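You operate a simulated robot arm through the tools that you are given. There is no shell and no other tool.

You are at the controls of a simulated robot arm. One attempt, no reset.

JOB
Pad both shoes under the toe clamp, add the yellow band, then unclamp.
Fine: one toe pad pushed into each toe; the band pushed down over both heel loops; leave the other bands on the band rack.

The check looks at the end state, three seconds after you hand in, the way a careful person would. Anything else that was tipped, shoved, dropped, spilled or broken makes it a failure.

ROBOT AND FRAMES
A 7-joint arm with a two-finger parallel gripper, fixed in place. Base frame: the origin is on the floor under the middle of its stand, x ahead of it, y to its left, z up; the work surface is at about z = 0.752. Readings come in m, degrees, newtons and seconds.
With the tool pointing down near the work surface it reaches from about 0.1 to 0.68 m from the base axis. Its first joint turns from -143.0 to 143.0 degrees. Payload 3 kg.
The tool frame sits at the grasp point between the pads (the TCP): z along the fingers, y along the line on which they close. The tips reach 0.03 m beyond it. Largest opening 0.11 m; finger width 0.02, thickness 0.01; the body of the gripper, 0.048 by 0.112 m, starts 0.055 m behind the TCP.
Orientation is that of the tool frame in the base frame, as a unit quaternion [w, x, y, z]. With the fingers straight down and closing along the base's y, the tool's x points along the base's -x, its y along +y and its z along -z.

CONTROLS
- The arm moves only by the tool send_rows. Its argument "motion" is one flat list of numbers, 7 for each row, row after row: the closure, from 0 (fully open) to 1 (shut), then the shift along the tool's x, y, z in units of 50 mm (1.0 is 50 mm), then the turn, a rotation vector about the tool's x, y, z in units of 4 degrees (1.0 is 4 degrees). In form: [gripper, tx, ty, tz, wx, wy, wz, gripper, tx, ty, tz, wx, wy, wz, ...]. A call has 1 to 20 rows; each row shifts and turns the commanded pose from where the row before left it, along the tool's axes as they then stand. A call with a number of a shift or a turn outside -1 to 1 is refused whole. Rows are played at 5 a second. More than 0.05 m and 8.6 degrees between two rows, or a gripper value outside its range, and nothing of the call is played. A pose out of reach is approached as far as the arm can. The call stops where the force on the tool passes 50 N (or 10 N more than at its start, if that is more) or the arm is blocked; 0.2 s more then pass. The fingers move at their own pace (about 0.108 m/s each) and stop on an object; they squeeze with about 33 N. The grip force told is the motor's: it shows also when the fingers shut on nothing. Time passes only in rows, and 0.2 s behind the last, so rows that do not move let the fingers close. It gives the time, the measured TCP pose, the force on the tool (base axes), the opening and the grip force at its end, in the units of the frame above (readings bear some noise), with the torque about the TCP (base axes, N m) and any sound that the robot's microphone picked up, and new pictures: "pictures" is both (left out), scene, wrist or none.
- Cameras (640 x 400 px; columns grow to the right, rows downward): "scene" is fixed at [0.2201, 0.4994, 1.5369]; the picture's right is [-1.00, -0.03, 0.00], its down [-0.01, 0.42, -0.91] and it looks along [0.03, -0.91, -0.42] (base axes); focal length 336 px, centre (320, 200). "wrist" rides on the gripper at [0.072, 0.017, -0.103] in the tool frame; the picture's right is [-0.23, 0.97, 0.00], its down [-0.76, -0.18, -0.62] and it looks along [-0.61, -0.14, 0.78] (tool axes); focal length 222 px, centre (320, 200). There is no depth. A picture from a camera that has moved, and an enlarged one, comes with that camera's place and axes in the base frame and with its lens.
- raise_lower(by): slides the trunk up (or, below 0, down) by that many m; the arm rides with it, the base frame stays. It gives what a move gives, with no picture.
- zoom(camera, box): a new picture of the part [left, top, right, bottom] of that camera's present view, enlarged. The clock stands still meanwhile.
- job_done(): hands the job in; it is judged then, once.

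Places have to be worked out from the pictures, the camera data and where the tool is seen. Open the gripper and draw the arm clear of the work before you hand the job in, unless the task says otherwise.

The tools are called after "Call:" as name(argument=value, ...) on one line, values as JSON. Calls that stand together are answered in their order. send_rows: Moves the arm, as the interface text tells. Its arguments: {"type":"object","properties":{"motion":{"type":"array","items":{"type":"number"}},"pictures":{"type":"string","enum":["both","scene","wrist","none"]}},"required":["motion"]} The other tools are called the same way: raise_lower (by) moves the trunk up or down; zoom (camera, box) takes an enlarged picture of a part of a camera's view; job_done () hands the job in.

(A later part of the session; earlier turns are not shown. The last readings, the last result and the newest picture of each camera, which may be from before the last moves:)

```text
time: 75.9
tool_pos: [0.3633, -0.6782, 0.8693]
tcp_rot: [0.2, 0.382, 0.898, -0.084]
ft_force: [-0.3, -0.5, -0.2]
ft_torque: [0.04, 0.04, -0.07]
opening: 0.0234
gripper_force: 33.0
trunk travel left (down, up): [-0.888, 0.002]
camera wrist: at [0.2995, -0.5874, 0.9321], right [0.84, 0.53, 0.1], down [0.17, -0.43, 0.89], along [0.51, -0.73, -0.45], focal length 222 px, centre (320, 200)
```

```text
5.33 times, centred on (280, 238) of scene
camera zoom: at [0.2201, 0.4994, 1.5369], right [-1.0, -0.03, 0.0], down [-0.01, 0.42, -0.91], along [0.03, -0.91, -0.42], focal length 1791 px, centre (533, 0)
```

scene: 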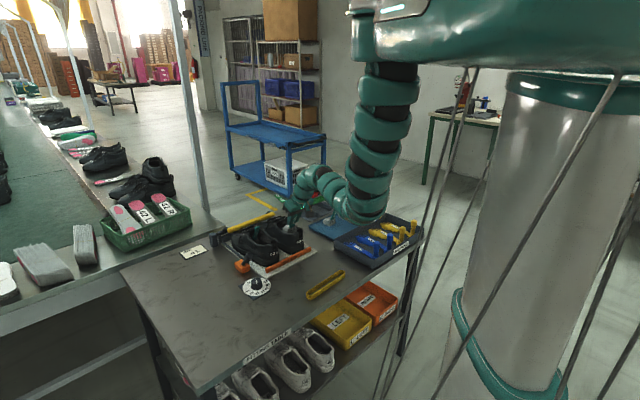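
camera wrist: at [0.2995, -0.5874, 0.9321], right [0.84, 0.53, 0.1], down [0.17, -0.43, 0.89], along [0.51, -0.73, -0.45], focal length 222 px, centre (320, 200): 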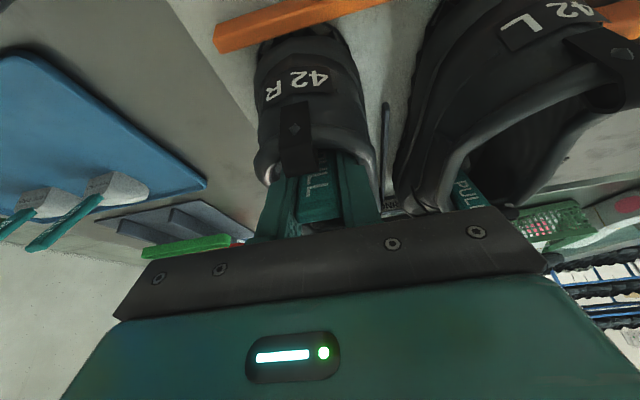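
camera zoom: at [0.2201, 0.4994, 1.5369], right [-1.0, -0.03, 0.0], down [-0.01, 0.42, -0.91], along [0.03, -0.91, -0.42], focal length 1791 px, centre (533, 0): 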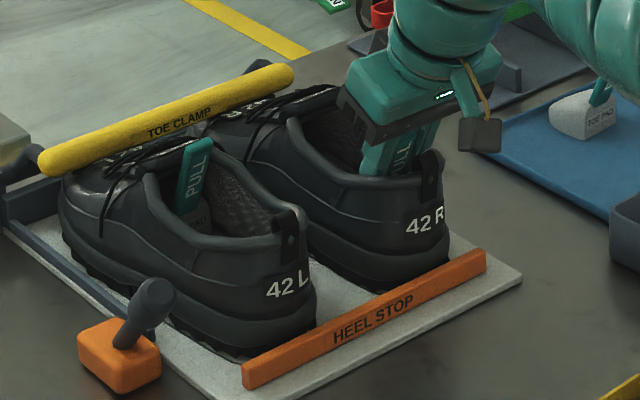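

No contact. I slide forward 6 cm along the R shoe.

Call:
send_rows(motion=[1, -0.181, 0.0, 0.0845, 0, 0, 0, 1, -0.181, 0.0, 0.0845, 0, 0, 0, 1, -0.181, 0.0, 0.0845, 0, 0, 0, 1, -0.181, 0.0, 0.0845, 0, 0, 0, 1, -0.181, 0.0, 0.0845, 0, 0, 0, 1, -0.181, 0.0, 0.0845, 0, 0, 0, 1, 0, 0, 0, 0, 0, 0], pictures="wrist")

Call:
zoom(camera="wrist", box=[240, 60, 420, 220])

Call:
zoom(camera="scene", box=[220, 200, 340, 275])

```text
time: 77.5
tool_pos: [0.4051, -0.7215, 0.8675]
tcp_rot: [0.199, 0.383, 0.898, -0.083]
ft_force: [0.5, -0.3, -0.8]
ft_torque: [-0.02, 0.02, -0.01]
opening: 0.0232
gripper_force: 33.3
trunk travel left (down, up): [-0.888, 0.002]
camera wrist: at [0.3409, -0.6303, 0.9319], right [0.84, 0.53, 0.1], down [0.17, -0.43, 0.89], along [0.51, -0.73, -0.45], focal length 222 px, centre (320, 200)
```

wrist: 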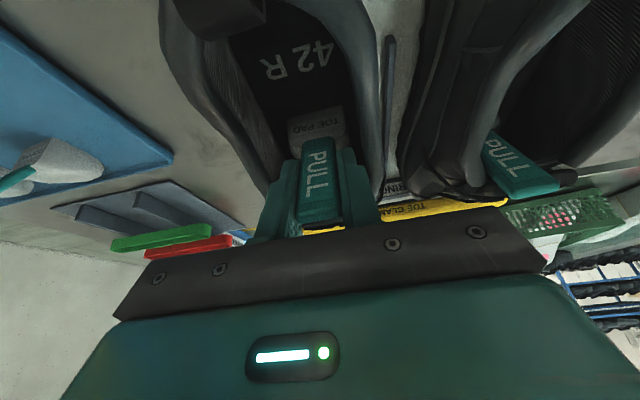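

```text
2.50 times, centred on (330, 140) of wrist
camera zoom: at [0.3409, -0.6303, 0.9319], right [0.84, 0.53, 0.1], down [0.17, -0.43, 0.89], along [0.51, -0.73, -0.45], focal length 555 px, centre (295, 350)
```

zoom: 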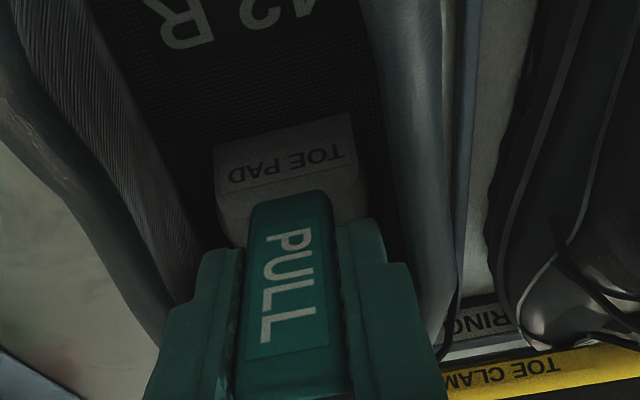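

```text
5.33 times, centred on (280, 238) of scene
camera zoom: at [0.2201, 0.4994, 1.5369], right [-1.0, -0.03, 0.0], down [-0.01, 0.42, -0.91], along [0.03, -0.91, -0.42], focal length 1791 px, centre (533, 0)
```

zoom: 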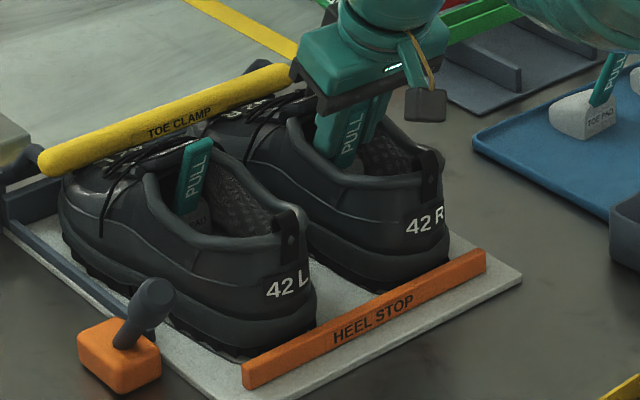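

Still free at s≈0.094. I lower 5 mm toward the insole and move on in 5 mm steps.

Call:
send_rows(motion=[1, 0.0423, 0.0, 0.0906, 0, 0, 0, 1, -0.0906, 0.0, 0.0423, 0, 0, 0, 1, -0.0906, 0.0, 0.0423, 0, 0, 0, 1, 0, 0, 0, 0, 0, 0], pictures="none")

Call:
send_rows(motion=[1, -0.0906, 0.0, 0.0423, 0, 0, 0, 1, 0, 0, 0, 0, 0, 0], pictures="none")

Call:
send_rows(motion=[1, -0.0453, 0.0, 0.0212, 0, 0, 0, 1, 0, 0, 0, 0, 0, 0], pictures="wrist")

Call:
zoom(camera="scene", box=[220, 200, 340, 275])

```text
time: 78.5
tool_pos: [0.4115, -0.7292, 0.862]
tcp_rot: [0.2, 0.382, 0.899, -0.083]
ft_force: [0.4, 0.3, -0.3]
ft_torque: [-0.01, -0.01, 0.02]
opening: 0.0234
gripper_force: 32.9
trunk travel left (down, up): [-0.888, 0.002]
```

```text
time: 79.1
tool_pos: [0.416, -0.7335, 0.8637]
tcp_rot: [0.2, 0.382, 0.898, -0.084]
ft_force: [-0.5, -0.2, -0.7]
ft_torque: [0.02, 0.03, -0.03]
opening: 0.0235
gripper_force: 33.4
trunk travel left (down, up): [-0.888, 0.002]
```

```text
time: 79.7
tool_pos: [0.4167, -0.7331, 0.8637]
tcp_rot: [0.2, 0.382, 0.898, -0.085]
ft_force: [-0.1, 0.1, -0.3]
ft_torque: [-0.01, -0.03, 0.0]
opening: 0.0235
gripper_force: 32.9
trunk travel left (down, up): [-0.888, 0.002]
camera wrist: at [0.3526, -0.6431, 0.9265], right [0.84, 0.53, 0.1], down [0.17, -0.43, 0.89], along [0.51, -0.73, -0.45], focal length 222 px, centre (320, 200)
```

wrist: 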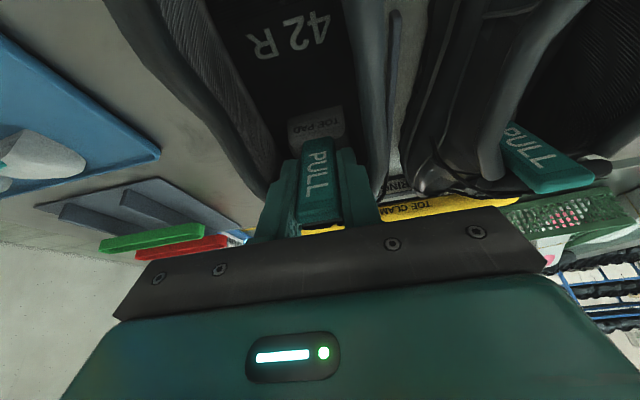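

```text
5.33 times, centred on (280, 238) of scene
camera zoom: at [0.2201, 0.4994, 1.5369], right [-1.0, -0.03, 0.0], down [-0.01, 0.42, -0.91], along [0.03, -0.91, -0.42], focal length 1791 px, centre (533, 0)
```

zoom: 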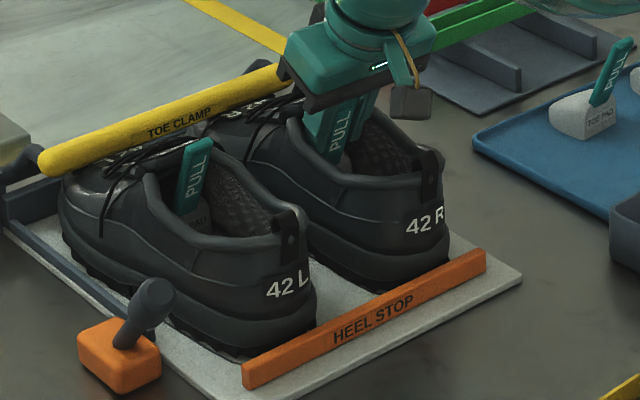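

No contact at s≈0.111. 2.5 mm steps now with force checks.

Call:
send_rows(motion=[1, -0.0453, 0.0, 0.0212, 0, 0, 0, 1, 0, 0, 0, 0, 0, 0], pictures="none")

Call:
send_rows(motion=[1, -0.0453, 0.0, 0.0212, 0, 0, 0, 1, 0, 0, 0, 0, 0, 0], pictures="none")

Call:
zoom(camera="scene", box=[220, 200, 340, 275])

```text
time: 80.3
tool_pos: [0.4171, -0.7374, 0.8629]
tcp_rot: [0.199, 0.383, 0.898, -0.085]
ft_force: [0.4, 0.4, -1.2]
ft_torque: [0.01, 0.04, 0.01]
opening: 0.0232
gripper_force: 32.9
trunk travel left (down, up): [-0.888, 0.002]
```

```text
time: 80.9
tool_pos: [0.4203, -0.738, 0.8619]
tcp_rot: [0.2, 0.382, 0.898, -0.084]
ft_force: [-1.1, 0.0, -0.1]
ft_torque: [0.0, 0.01, -0.02]
opening: 0.0234
gripper_force: 33.6
trunk travel left (down, up): [-0.888, 0.002]
```

```text
5.33 times, centred on (280, 238) of scene
camera zoom: at [0.2201, 0.4994, 1.5369], right [-1.0, -0.03, 0.0], down [-0.01, 0.42, -0.91], along [0.03, -0.91, -0.42], focal length 1791 px, centre (533, 0)
```

zoom: 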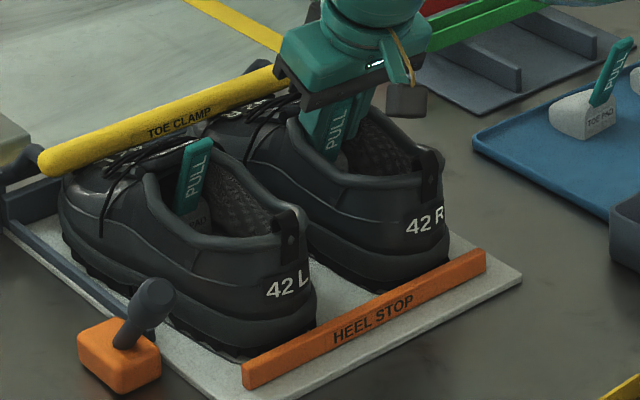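

Still essentially free (rear ≈0.136). Continuing by 2.5 mm steps.

Call:
send_rows(motion=[1, -0.0453, 0.0, 0.0212, 0, 0, 0, 1, 0, 0, 0, 0, 0, 0], pictures="none")

Call:
send_rows(motion=[1, -0.0362, 0.0, 0.0169, 0, 0, 0, 1, 0, 0, 0, 0, 0, 0], pictures="wrist")

Call:
zoom(camera="scene", box=[220, 200, 340, 275])

Call:
zoom(camera="wrist", box=[240, 60, 420, 220])

```text
time: 81.5
tool_pos: [0.4219, -0.7389, 0.8622]
tcp_rot: [0.2, 0.382, 0.898, -0.084]
ft_force: [-1.1, 0.7, -1.1]
ft_torque: [0.03, 0.04, -0.01]
opening: 0.0236
gripper_force: 33.3
trunk travel left (down, up): [-0.888, 0.002]
```

```text
time: 82.1
tool_pos: [0.4228, -0.7406, 0.8638]
tcp_rot: [0.199, 0.382, 0.898, -0.084]
ft_force: [-0.9, 1.6, -0.3]
ft_torque: [0.04, -0.02, 0.0]
opening: 0.0234
gripper_force: 32.7
trunk travel left (down, up): [-0.888, 0.002]
camera wrist: at [0.3596, -0.6496, 0.9268], right [0.84, 0.53, 0.1], down [0.17, -0.43, 0.89], along [0.51, -0.73, -0.45], focal length 222 px, centre (320, 200)
```

wrist: 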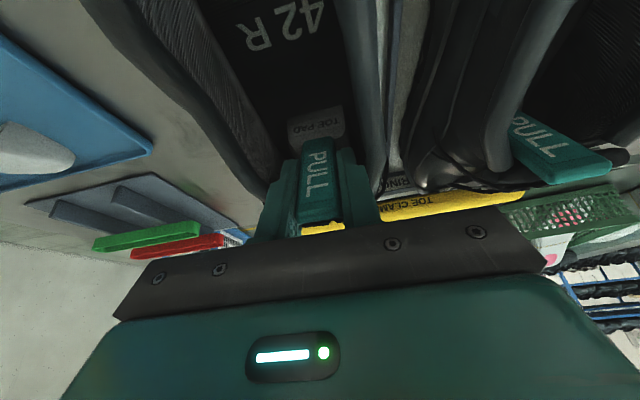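

```text
5.33 times, centred on (280, 238) of scene
camera zoom: at [0.2201, 0.4994, 1.5369], right [-1.0, -0.03, 0.0], down [-0.01, 0.42, -0.91], along [0.03, -0.91, -0.42], focal length 1791 px, centre (533, 0)
```

zoom: 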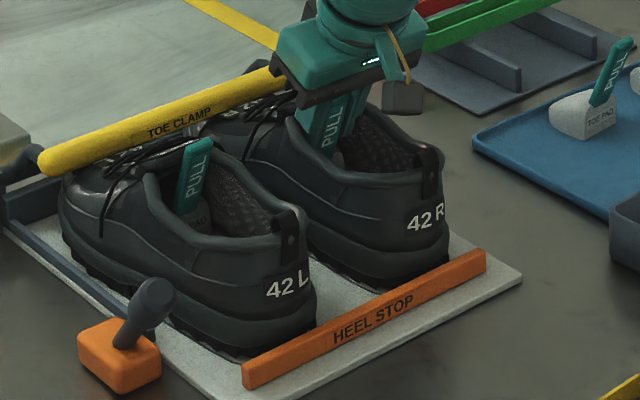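

```text
2.50 times, centred on (330, 140) of wrist
camera zoom: at [0.3596, -0.6496, 0.9268], right [0.84, 0.53, 0.1], down [0.17, -0.43, 0.89], along [0.51, -0.73, -0.45], focal length 555 px, centre (295, 350)
```

zoom: 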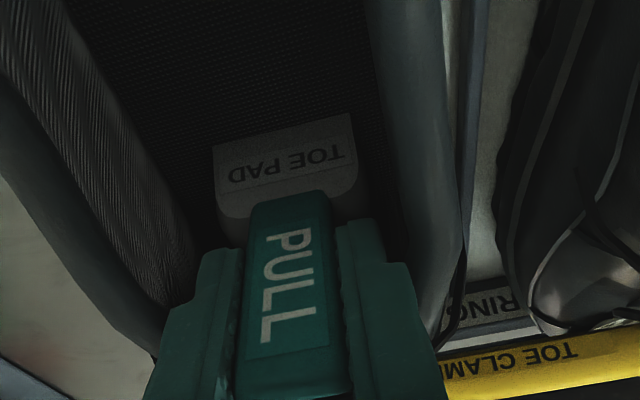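

Light contact (~2 N) at pad rear ≈0.14 — the same depth where pad 1 came home. I stop pushing, ease back 1 mm, lower the pad onto the insole and release with a small opening.

Call:
send_rows(motion=[1, 0.0181, 0.0, -0.0085, 0, 0, 0, 1, 0.0211, 0, 0.0453, 0, 0, 0, 1, 0, 0, 0, 0, 0, 0], pictures="none")

Call:
send_rows(motion=[1, 0.0169, 0, 0.0362, 0, 0, 0, 1, 0, 0, 0, 0, 0, 0], pictures="none")

Call:
zoom(camera="scene", box=[220, 200, 340, 275])

```text
time: 82.9
tool_pos: [0.4231, -0.7396, 0.8611]
tcp_rot: [0.199, 0.382, 0.899, -0.084]
ft_force: [0.4, 0.6, -0.4]
ft_torque: [0.0, 0.05, -0.02]
opening: 0.0234
gripper_force: 32.7
trunk travel left (down, up): [-0.888, 0.002]
```

```text
time: 83.5
tool_pos: [0.4216, -0.7405, 0.8607]
tcp_rot: [0.2, 0.382, 0.898, -0.085]
ft_force: [-0.4, -0.1, 8.3]
ft_torque: [-0.08, -0.2, 0.02]
opening: 0.0231
gripper_force: 32.3
trunk travel left (down, up): [-0.888, 0.002]
```

```text
5.33 times, centred on (280, 238) of scene
camera zoom: at [0.2201, 0.4994, 1.5369], right [-1.0, -0.03, 0.0], down [-0.01, 0.42, -0.91], along [0.03, -0.91, -0.42], focal length 1791 px, centre (533, 0)
```

zoom: 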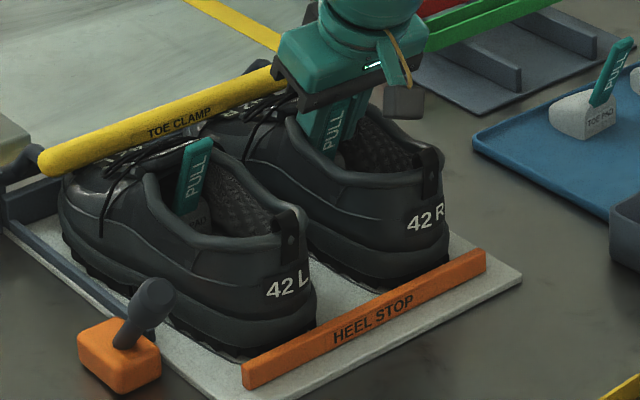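

Pad 2 is firmly on the insole (8 N down). I relieve 1 mm and open just enough to release.

Call:
send_rows(motion=[1, -0.0085, 0, -0.0181, 0, 0, 0, 0.74, 0, 0, 0, 0, 0, 0, 0.74, 0, 0, 0, 0, 0, 0], pictures="none")

Call:
send_rows(motion=[0.74, 0, 0, -0.4, 0, 0, 0, 0.74, 0, 0, -0.5, 0, 0, 0, 0.74, 0, 0, -0.6, 0, 0, 0, 0.74, 0.6, 0, -0.4, 0, 0, 0, 0.74, 0.6, 0, 0, 0, 0, 0, 0.74, 0, 0, 0, 0, 0, 0], pictures="both")

Call:
zoom(camera="scene", box=[220, 200, 340, 275])

Call:
zoom(camera="wrist", box=[220, 20, 460, 200])

```text
time: 84.3
tool_pos: [0.4213, -0.7418, 0.8588]
tcp_rot: [0.2, 0.382, 0.898, -0.084]
ft_force: [0.0, -0.7, -0.4]
ft_torque: [0.02, -0.04, -0.01]
opening: 0.0287
gripper_force: 0.1
trunk travel left (down, up): [-0.888, 0.002]
```

```text
time: 85.7
tool_pos: [0.3557, -0.672, 0.9189]
tcp_rot: [0.2, 0.381, 0.899, -0.083]
ft_force: [-0.4, 0.6, -0.1]
ft_torque: [0.04, -0.02, 0.02]
opening: 0.0284
gripper_force: 0.0
trunk travel left (down, up): [-0.888, 0.002]
camera wrist: at [0.2914, -0.5818, 0.9826], right [0.84, 0.53, 0.1], down [0.17, -0.43, 0.89], along [0.51, -0.73, -0.45], focal length 222 px, centre (320, 200)
```

scene: 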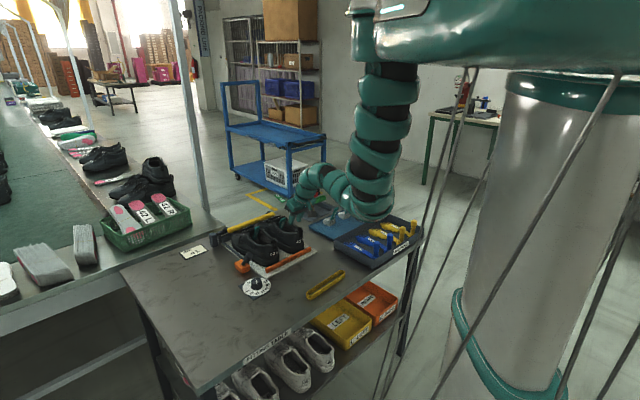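
wrist: 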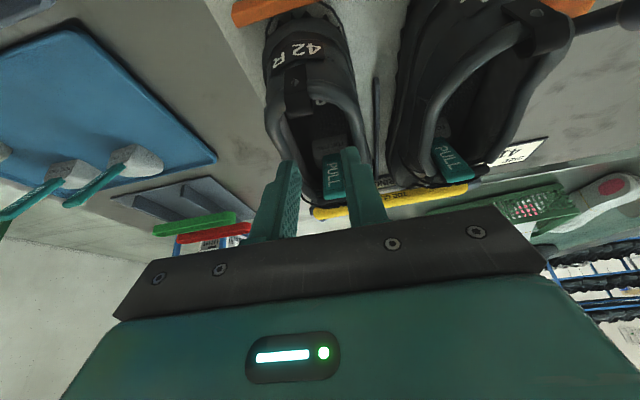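

```text
5.33 times, centred on (280, 238) of scene
camera zoom: at [0.2201, 0.4994, 1.5369], right [-1.0, -0.03, 0.0], down [-0.01, 0.42, -0.91], along [0.03, -0.91, -0.42], focal length 1791 px, centre (533, 0)
```

zoom: 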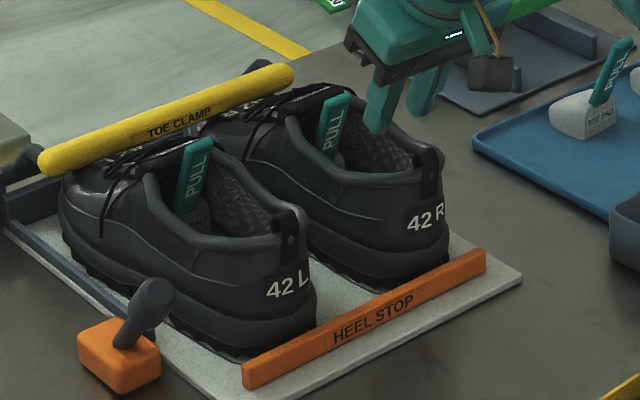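

```text
2.22 times, centred on (340, 110) of wrist
camera zoom: at [0.2914, -0.5818, 0.9826], right [0.84, 0.53, 0.1], down [0.17, -0.43, 0.89], along [0.51, -0.73, -0.45], focal length 494 px, centre (276, 400)
```

zoom: 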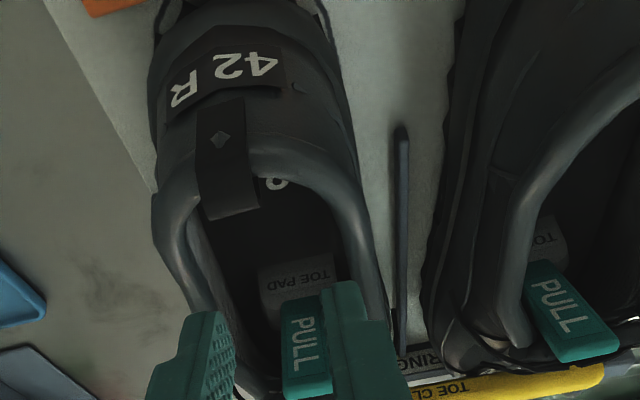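

Both pads are in and standing freely. Now I raise the tool and step back to get a clear view of both heel loops for the band.

Call:
send_rows(motion=[0.3, 0.3, 0.3, -0.6, 0, 0, 0, 0.3, 0.5, 0.6, -0.6, 0, 0, 0, 0.3, 0.5, 0.5, -0.3, 0, 0, 0, 0.3, 0, 0, 0, 0, 0, 0], pictures="both")

Call:
zoom(camera="wrist", box=[200, 20, 440, 170])

Call:
zoom(camera="scene", box=[260, 215, 320, 260])

```text
time: 86.7
tool_pos: [0.3441, -0.5631, 0.9609]
tcp_rot: [0.199, 0.382, 0.898, -0.085]
ft_force: [-0.3, 0.4, 0.2]
ft_torque: [0.03, -0.01, 0.0]
opening: 0.0771
gripper_force: 0.0
trunk travel left (down, up): [-0.888, 0.002]
camera wrist: at [0.2806, -0.4717, 1.0244], right [0.84, 0.53, 0.1], down [0.17, -0.43, 0.89], along [0.51, -0.73, -0.45], focal length 222 px, centre (320, 200)
```

scene: 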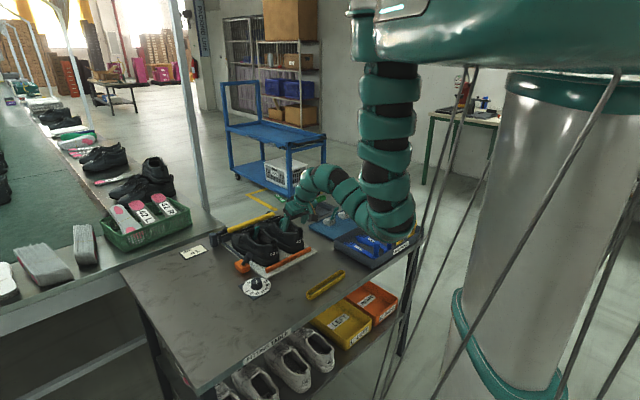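
wrist: 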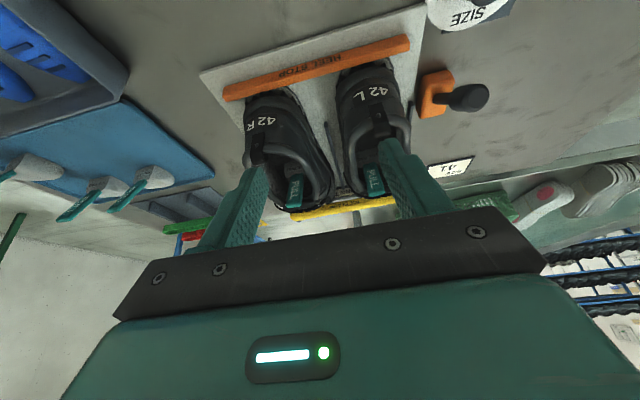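

```text
2.67 times, centred on (320, 95) of wrist
camera zoom: at [0.2806, -0.4717, 1.0244], right [0.84, 0.53, 0.1], down [0.17, -0.43, 0.89], along [0.51, -0.73, -0.45], focal length 592 px, centre (320, 480)
```

zoom: 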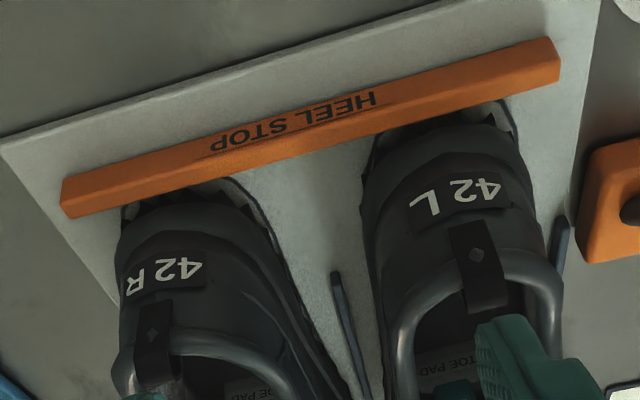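

```text
8.89 times, centred on (290, 238) of scene
camera zoom: at [0.2201, 0.4994, 1.5369], right [-1.0, -0.03, 0.0], down [-0.01, 0.42, -0.91], along [0.03, -0.91, -0.42], focal length 2985 px, centre (587, -133)
```

zoom: 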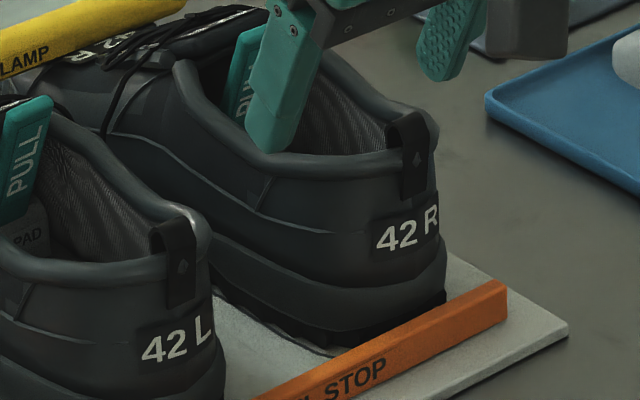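

Loops now: L ≈(0.430,-0.569) and R ≈(0.338,-0.663), 13.2 cm apart along 45.8°. The band lies at about (0.2295,-0.467), 18 cm long along ~46°. I take out the tilt and move over the band.

Call:
send_rows(motion=[0.3, 0, 0, 0, 0, 0.893, 0, 0.3, 0, 0, 0, 0, 0.893, 0, 0.3, 0, 0, 0, 0, 0.893, 0, 0.3, 0, 0, 0, 0, 0.893, 0, 0.3, 0, 0, 0, 0, 0.893, 0, 0.3, 0, 0, 0, 0, 0.893, 0, 0.3, 0, 0, 0, 0, 0.893, 0, 0.3, 0.742, -0.0785, 0, 0, 0, 0, 0.3, 0.742, -0.0785, 0, 0, 0, 0, 0.3, 0.742, -0.0785, 0, 0, 0, 0, 0.3, 0.742, -0.0785, 0, 0, 0, 0, 0.3, 0, 0, 0, 0, 0, 0], pictures="both")

```text
time: 89.3
tool_pos: [0.2301, -0.4646, 0.9598]
tcp_rot: [-0.001, 0.391, 0.921, 0.001]
ft_force: [-0.3, 0.4, 0.1]
ft_torque: [0.01, -0.01, -0.02]
opening: 0.0769
gripper_force: 0.1
trunk travel left (down, up): [-0.888, 0.002]
camera wrist: at [0.1916, -0.3999, 1.0649], right [0.86, 0.51, 0.0], down [0.4, -0.67, 0.62], along [0.32, -0.53, -0.78], focal length 222 px, centre (320, 200)
```

scene: 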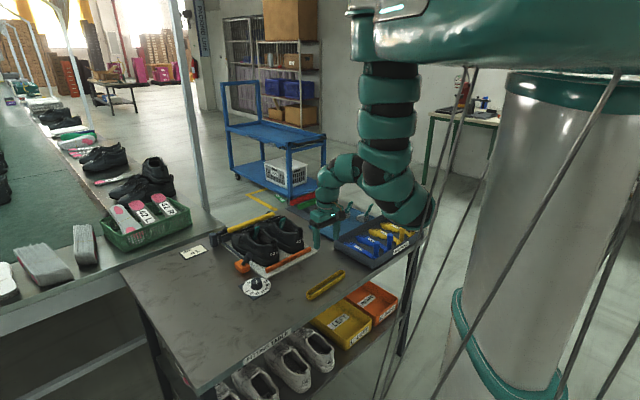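
wrist: 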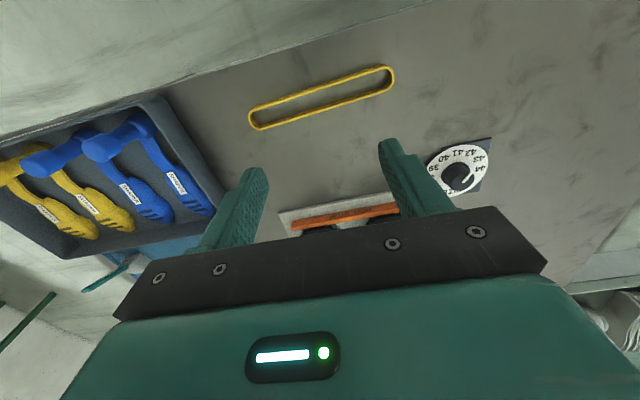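

Tool is vertical above the band area. I enlarge the band to measure it precisely.

Call:
zoom(camera="wrist", box=[240, 50, 410, 145])

Call:
zoom(camera="scene", box=[295, 260, 355, 305])

```text
3.76 times, centred on (325, 98) of wrist
camera zoom: at [0.1916, -0.3999, 1.0649], right [0.86, 0.51, 0.0], down [0.4, -0.67, 0.62], along [0.32, -0.53, -0.78], focal length 836 px, centre (301, 586)
```

zoom: 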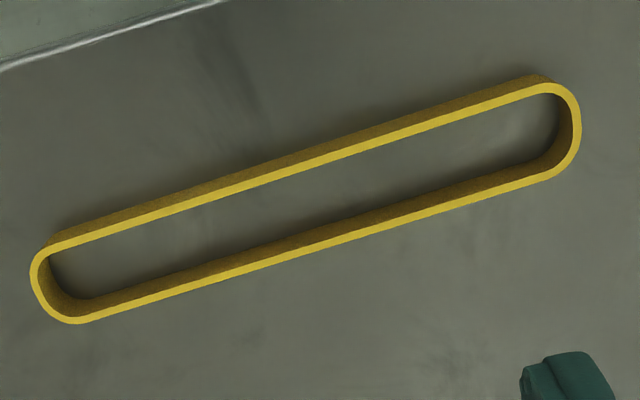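

```text
8.89 times, centred on (325, 282) of scene
camera zoom: at [0.2201, 0.4994, 1.5369], right [-1.0, -0.03, 0.0], down [-0.01, 0.42, -0.91], along [0.03, -0.91, -0.42], focal length 2985 px, centre (276, -533)
```

zoom: 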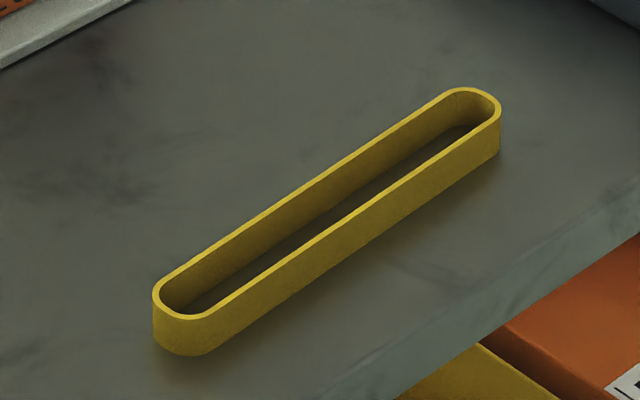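

The band is 18.8 cm long, ~25 mm wide and ~16 mm high, along 44.9°, centred at about (0.229,-0.466). I rotate the tool by -91° so that the fingers close across it.

Call:
send_rows(motion=[0.45, 0, 0, 0, 0, 0, -0.988, 0.45, 0, 0, 0, 0, 0, -0.988, 0.45, 0, 0, 0, 0, 0, -0.988, 0.45, 0, 0, 0, 0, 0, -0.988, 0.45, 0, 0, 0, 0, 0, -0.988, 0.45, 0, 0, 0, 0, 0, -0.988, 0.45, 0, 0, 0, 0, 0, -0.988, 0.45, 0, 0, 0, 0, 0, -0.988, 0.45, 0, 0, 0, 0, 0, -0.988, 0.45, 0, 0, 0, 0, 0, -0.988, 0.45, 0, 0, 0, 0, 0, -0.988, 0.45, 0, 0, 0, 0, 0, -0.988, 0.45, 0, 0, 0, 0, 0, -0.988, 0.45, 0, 0, 0, 0, 0, -0.988, 0.45, 0, 0, 0, 0, 0, -0.988, 0.45, 0, 0, 0, 0, 0, -0.988, 0.45, 0, 0, 0, 0, 0, -0.988, 0.45, 0, 0, 0, 0, 0, -0.988, 0.45, 0, 0, 0, 0, 0, -0.988, 0.45, 0, 0, 0, 0, 0, -0.988], pictures="scene")

Call:
send_rows(motion=[0.45, 0, 0, 0, 0, 0, -0.988, 0.45, 0, 0, 0, 0, 0, -0.988, 0.45, 0, 0, 0, 0, 0, -0.988, 0.45, 0, 0, 0, 0, 0, 0], pictures="both")

Call:
zoom(camera="wrist", box=[180, 20, 460, 220])

```text
time: 93.5
tool_pos: [0.2302, -0.463, 0.9615]
tcp_rot: [0.001, -0.284, 0.959, -0.001]
ft_force: [0.0, -0.3, -0.8]
ft_torque: [0.02, 0.01, 0.04]
opening: 0.0606
gripper_force: 0.1
trunk travel left (down, up): [-0.888, 0.002]
```

scene: 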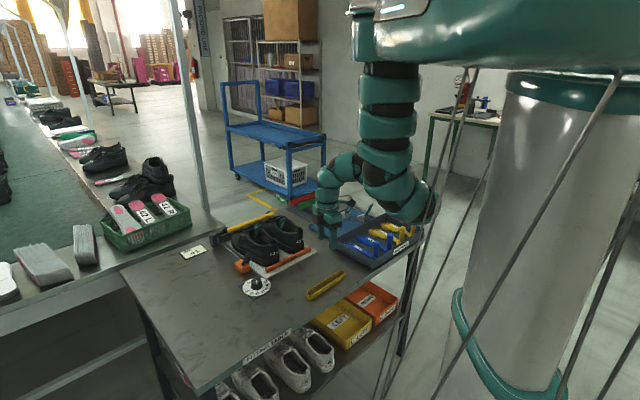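

```text
time: 94.5
tool_pos: [0.2293, -0.4633, 0.9613]
tcp_rot: [0.001, -0.382, 0.924, 0.0]
ft_force: [-0.3, -0.8, 0.8]
ft_torque: [0.0, 0.0, 0.0]
opening: 0.0602
gripper_force: 0.1
trunk travel left (down, up): [-0.888, 0.002]
camera wrist: at [0.1665, -0.5013, 1.0647], right [-0.53, 0.85, 0.0], down [0.66, 0.41, 0.62], along [0.53, 0.33, -0.78], focal length 222 px, centre (320, 200)
```

scene: 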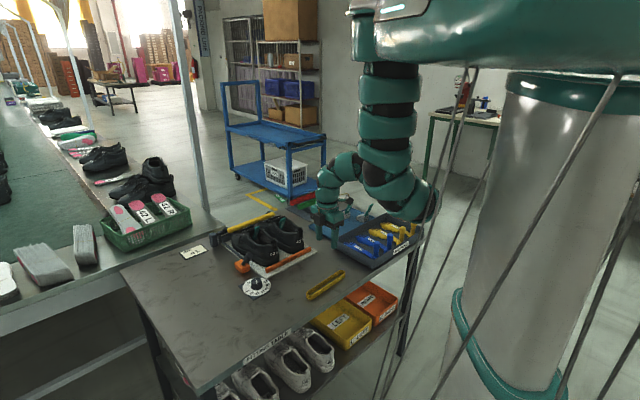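
wrist: 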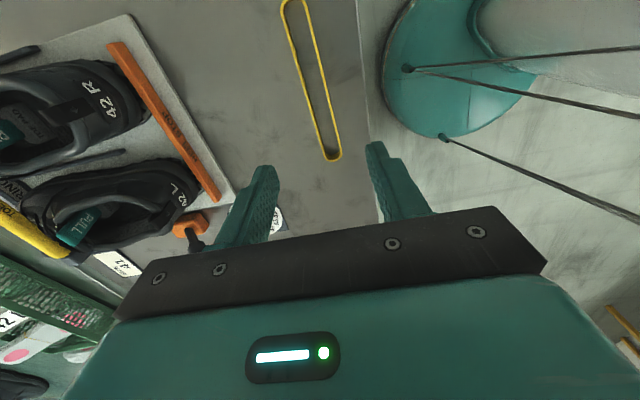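

```text
2.00 times, centred on (320, 120) of wrist
camera zoom: at [0.1665, -0.5013, 1.0647], right [-0.53, 0.85, 0.0], down [0.66, 0.41, 0.62], along [0.53, 0.33, -0.78], focal length 444 px, centre (320, 360)
```

zoom: 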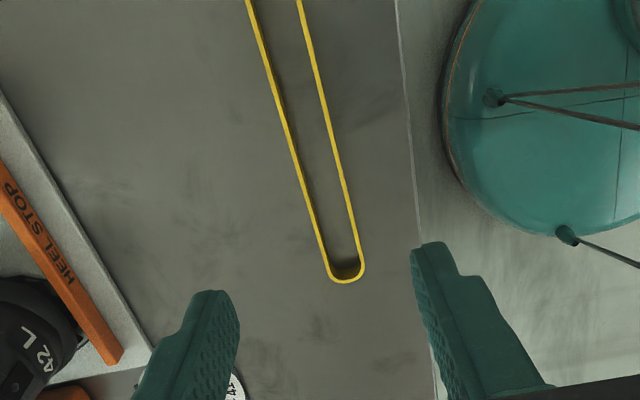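

Band runs along the tool axis with its far end 88 mm ahead. I shift 4 mm back to the middle and lower to z≈0.80.

Call:
send_rows(motion=[0.45, 0.02, -0.004, 0.8, 0, 0, 0, 0.45, 0.02, -0.004, 0.8, 0, 0, 0, 0.45, 0.02, -0.004, 0.8, 0, 0, 0, 0.45, 0.02, -0.004, 0.8, 0, 0, 0, 0.45, 0, 0, 0, 0, 0, 0], pictures="both")

Call:
zoom(camera="wrist", box=[200, 80, 440, 240])

Call:
zoom(camera="scene", box=[280, 210, 380, 310])

```text
time: 95.7
tool_pos: [0.2263, -0.4634, 0.8016]
tcp_rot: [0.0, -0.383, 0.924, 0.0]
ft_force: [-0.6, 0.3, 0.8]
ft_torque: [0.01, 0.04, -0.03]
opening: 0.0601
gripper_force: 0.0
trunk travel left (down, up): [-0.888, 0.002]
camera wrist: at [0.1631, -0.5029, 0.9047], right [-0.53, 0.85, 0.0], down [0.66, 0.41, 0.62], along [0.53, 0.33, -0.78], focal length 222 px, centre (320, 200)
```

scene: 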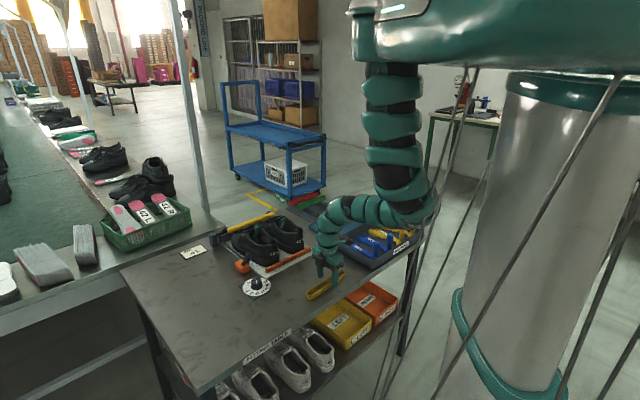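
wrist: 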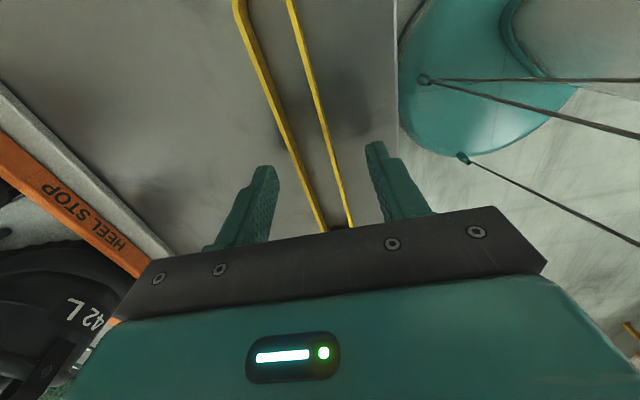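

```text
2.50 times, centred on (320, 160) of wrist
camera zoom: at [0.1631, -0.5029, 0.9047], right [-0.53, 0.85, 0.0], down [0.66, 0.41, 0.62], along [0.53, 0.33, -0.78], focal length 555 px, centre (320, 300)
```

zoom: 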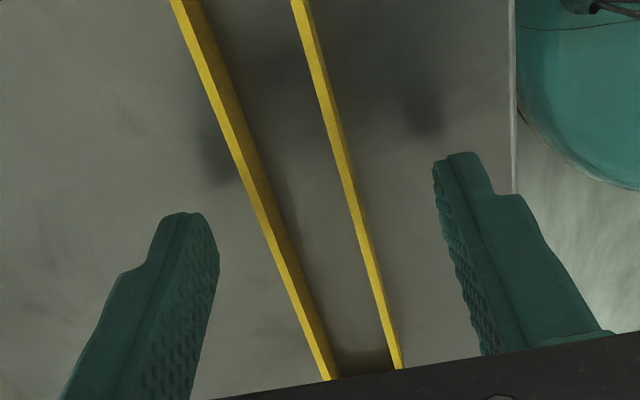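

```text
4.00 times, centred on (330, 260) of scene
camera zoom: at [0.2201, 0.4994, 1.5369], right [-1.0, -0.03, 0.0], down [-0.01, 0.42, -0.91], along [0.03, -0.91, -0.42], focal length 1343 px, centre (280, -40)
```

zoom: 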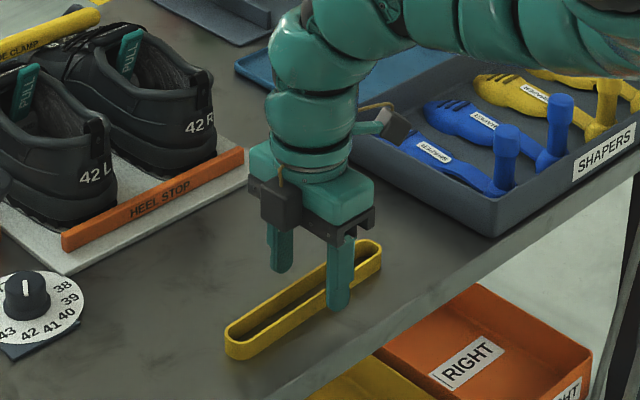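

The band's midline is ~5 mm to -y; I centre on it, lower to z≈0.787 (tips just above the table) and close.

Call:
send_rows(motion=[0.45, 0, -0.09, 0, 0, 0, 0, 0.45, 0, 0, 0.28, 0, 0, 0, 0.45, 0, 0, 0, 0, 0, 0], pictures="none")

Call:
send_rows(motion=[1, 0, 0, 0, 0, 0, 0, 1, 0, 0, 0, 0, 0, 0, 1, 0, 0, 0, 0, 0, 0], pictures="both")

Call:
zoom(camera="wrist", box=[200, 80, 440, 240])

Call:
zoom(camera="scene", box=[290, 230, 360, 310])

```text
time: 96.5
tool_pos: [0.2312, -0.469, 0.7867]
tcp_rot: [0.001, -0.381, 0.924, 0.0]
ft_force: [0.3, -0.8, 0.0]
ft_torque: [-0.03, -0.02, 0.02]
opening: 0.0606
gripper_force: 0.0
trunk travel left (down, up): [-0.888, 0.002]
```

```text
time: 97.3
tool_pos: [0.2321, -0.4683, 0.7874]
tcp_rot: [0.001, -0.381, 0.925, 0.001]
ft_force: [0.2, -0.3, -0.4]
ft_torque: [-0.02, -0.01, 0.01]
opening: 0.0275
gripper_force: 33.0
trunk travel left (down, up): [-0.888, 0.002]
camera wrist: at [0.1677, -0.5064, 0.891], right [-0.52, 0.85, 0.0], down [0.67, 0.41, 0.62], along [0.53, 0.33, -0.78], focal length 222 px, centre (320, 200)
```

scene: 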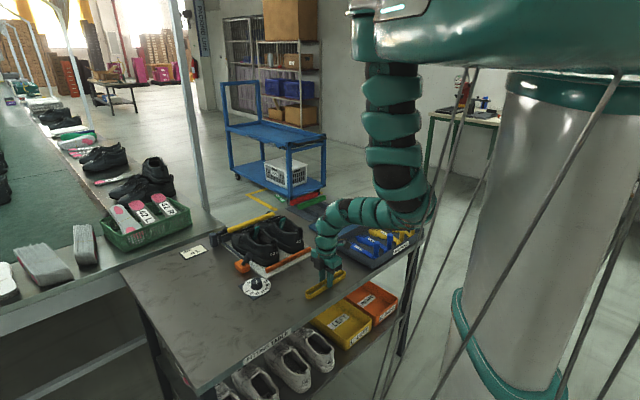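
wrist: 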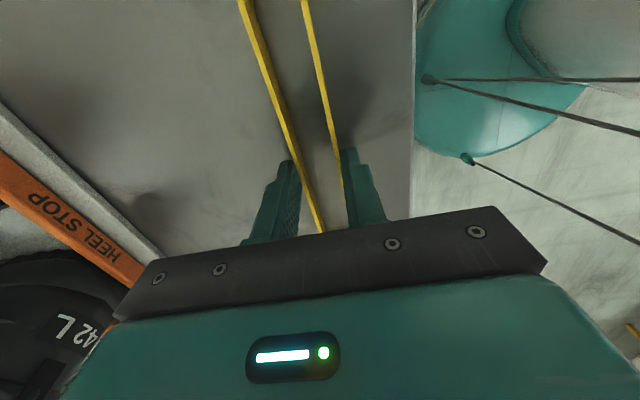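

```text
2.50 times, centred on (320, 160) of wrist
camera zoom: at [0.1677, -0.5064, 0.891], right [-0.52, 0.85, 0.0], down [0.67, 0.41, 0.62], along [0.53, 0.33, -0.78], focal length 555 px, centre (320, 300)
```

zoom: 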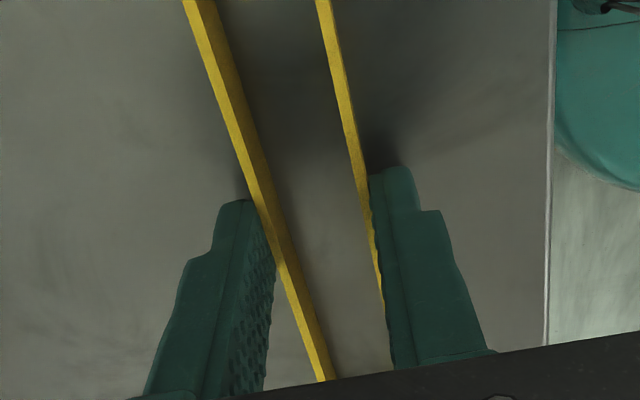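

```text
5.00 times, centred on (325, 270) of scene
camera zoom: at [0.2201, 0.4994, 1.5369], right [-1.0, -0.03, 0.0], down [-0.01, 0.42, -0.91], along [0.03, -0.91, -0.42], focal length 1679 px, centre (295, -150)
```

zoom: 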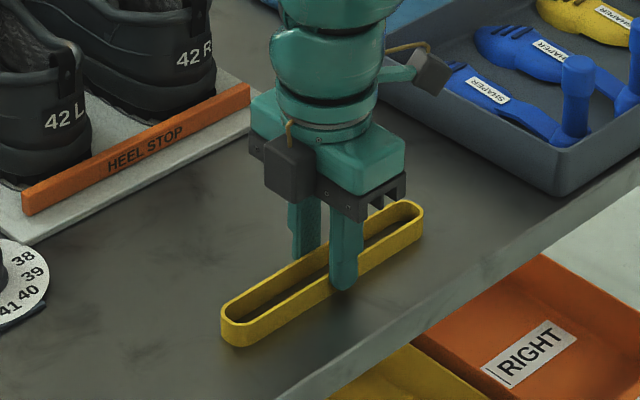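

The band is gripped (27.5 mm across, not deforming). I lift it gently and check.

Call:
send_rows(motion=[1, 0, 0, -0.15, 0, 0, 0, 1, 0, 0, -0.3, 0, 0, 0, 1, 0, 0, -0.5, 0, 0, 0, 1, 0, 0, -0.6, 0, 0, 0, 1, 0, 0, -0.6, 0, 0, 0, 1, 0, 0, -0.6, 0, 0, 0, 1, 0, 0, -0.6, 0, 0, 0, 1, 0, 0, -0.3, 0, 0, 0, 1, 0, 0, 0, 0, 0, 0], pictures="both")

Call:
zoom(camera="scene", box=[260, 170, 380, 290])

```text
time: 99.3
tool_pos: [0.2299, -0.4702, 0.9699]
tcp_rot: [0.0, -0.381, 0.925, 0.001]
ft_force: [0.2, -0.2, -0.6]
ft_torque: [-0.03, -0.01, 0.01]
opening: 0.0272
gripper_force: 33.2
trunk travel left (down, up): [-0.888, 0.002]
camera wrist: at [0.1668, -0.5086, 1.073], right [-0.52, 0.85, 0.0], down [0.67, 0.41, 0.62], along [0.53, 0.33, -0.78], focal length 222 px, centre (320, 200)
```

scene: 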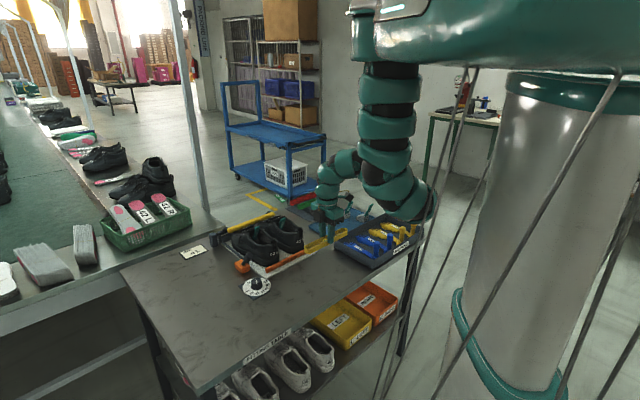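
wrist: 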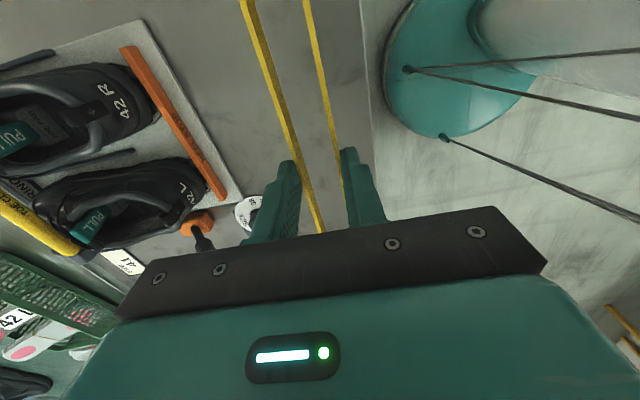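

```text
3.33 times, centred on (320, 230) of scene
camera zoom: at [0.2201, 0.4994, 1.5369], right [-1.0, -0.03, 0.0], down [-0.01, 0.42, -0.91], along [0.03, -0.91, -0.42], focal length 1120 px, centre (320, 100)
```

zoom: 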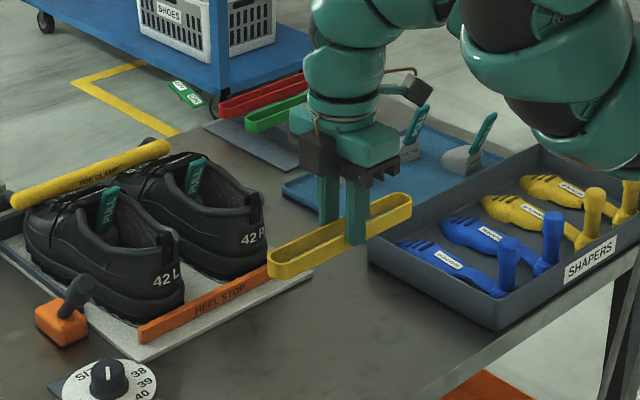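

Band held level and centred in the grip. I carry it over to the midpoint of the two heel loops, staying 4 cm above them.

Call:
send_rows(motion=[1, -0.018, -0.35, 0, 0, 0, 0, 1, -0.018, -0.65, 0, 0, 0, 0, 1, -0.018, -0.65, 0, 0, 0, 0, 1, -0.018, -0.65, 0, 0, 0, 0, 1, -0.018, -0.65, 0, 0, 0, 0, 1, -0.018, -0.65, 0, 0, 0, 0, 1, -0.018, -0.45, 0, 0, 0, 0, 1, 0, -0.182, 0, 0, 0, 0, 1, 0, 0, 0, 0, 0, 0], pictures="both")

Call:
zoom(camera="wrist", box=[180, 20, 460, 230])

Call:
zoom(camera="scene", box=[245, 190, 335, 270])

```text
time: 101.3
tool_pos: [0.3854, -0.6144, 0.9699]
tcp_rot: [0.0, -0.381, 0.925, 0.001]
ft_force: [-0.4, -0.2, -0.6]
ft_torque: [0.03, 0.03, 0.0]
opening: 0.0272
gripper_force: 32.7
trunk travel left (down, up): [-0.888, 0.002]
camera wrist: at [0.3213, -0.6536, 1.0737], right [-0.53, 0.85, 0.0], down [0.66, 0.41, 0.62], along [0.53, 0.33, -0.78], focal length 222 px, centre (320, 200)
```

scene: 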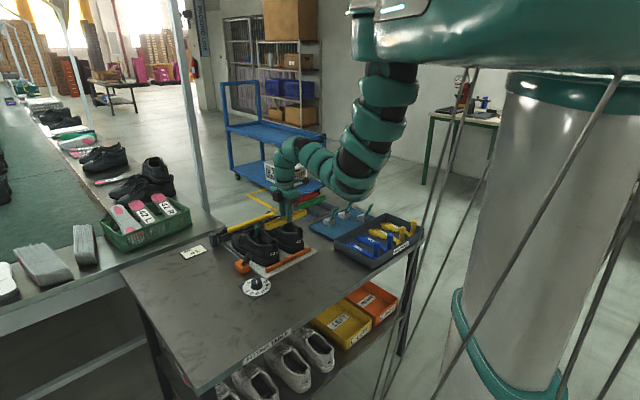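
wrist: 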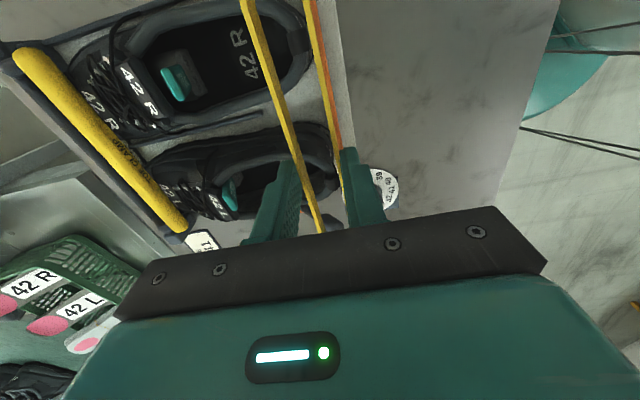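

```text
1.90 times, centred on (320, 125) of wrist
camera zoom: at [0.3213, -0.6536, 1.0737], right [-0.53, 0.85, 0.0], down [0.66, 0.41, 0.62], along [0.53, 0.33, -0.78], focal length 423 px, centre (320, 343)
```

zoom: 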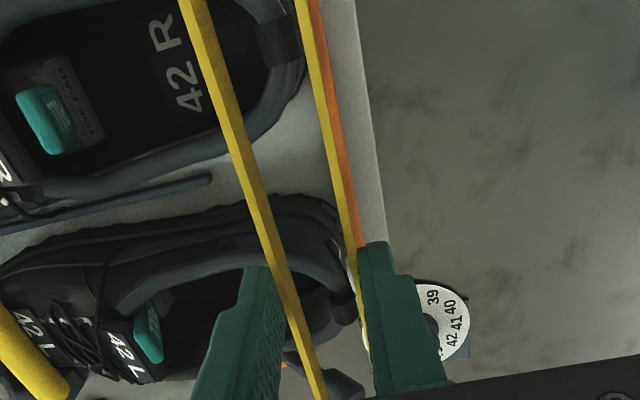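

```text
5.00 times, centred on (290, 230) of scene
camera zoom: at [0.2201, 0.4994, 1.5369], right [-1.0, -0.03, 0.0], down [-0.01, 0.42, -0.91], along [0.03, -0.91, -0.42], focal length 1679 px, centre (470, 50)
```

zoom: 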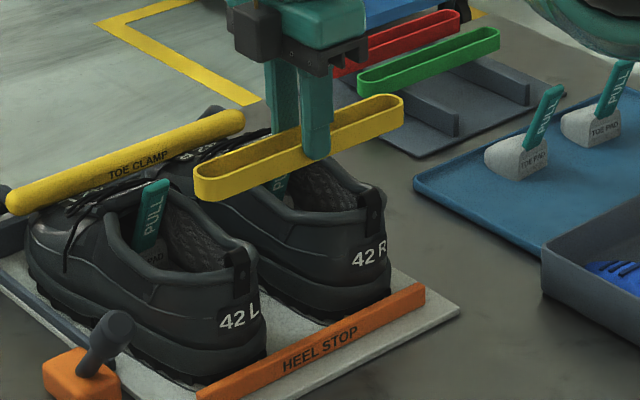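

R's loop shows between the band walls. I enlarge around both loops to measure their offset from the band axis.

Call:
zoom(camera="wrist", box=[290, 130, 370, 200])

Call:
zoom(camera="wrist", box=[250, 0, 350, 70])

Call:
zoom(camera="scene", box=[265, 215, 315, 255])

```text
5.71 times, centred on (330, 165) of wrist
camera zoom: at [0.3213, -0.6536, 1.0737], right [-0.53, 0.85, 0.0], down [0.66, 0.41, 0.62], along [0.53, 0.33, -0.78], focal length 1269 px, centre (263, 400)
```

zoom: 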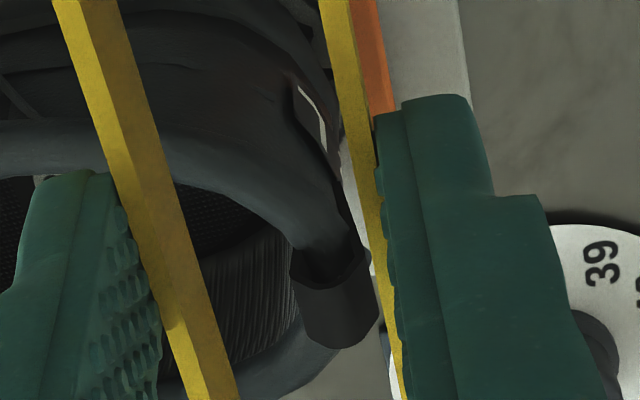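

```text
5.71 times, centred on (300, 35) of wrist
camera zoom: at [0.3213, -0.6536, 1.0737], right [-0.53, 0.85, 0.0], down [0.66, 0.41, 0.62], along [0.53, 0.33, -0.78], focal length 1269 px, centre (434, 1143)
```

zoom: 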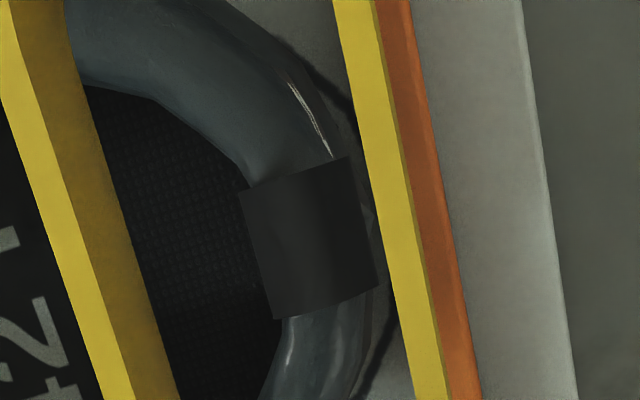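

```text
10.00 times, centred on (290, 235) of scene
camera zoom: at [0.2201, 0.4994, 1.5369], right [-1.0, -0.03, 0.0], down [-0.01, 0.42, -0.91], along [0.03, -0.91, -0.42], focal length 3358 px, centre (620, -150)
```

zoom: 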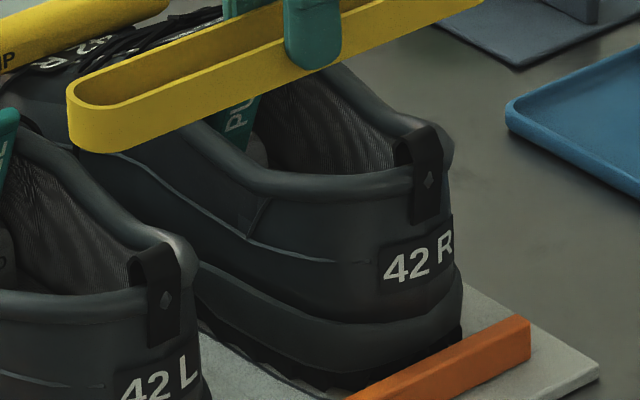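

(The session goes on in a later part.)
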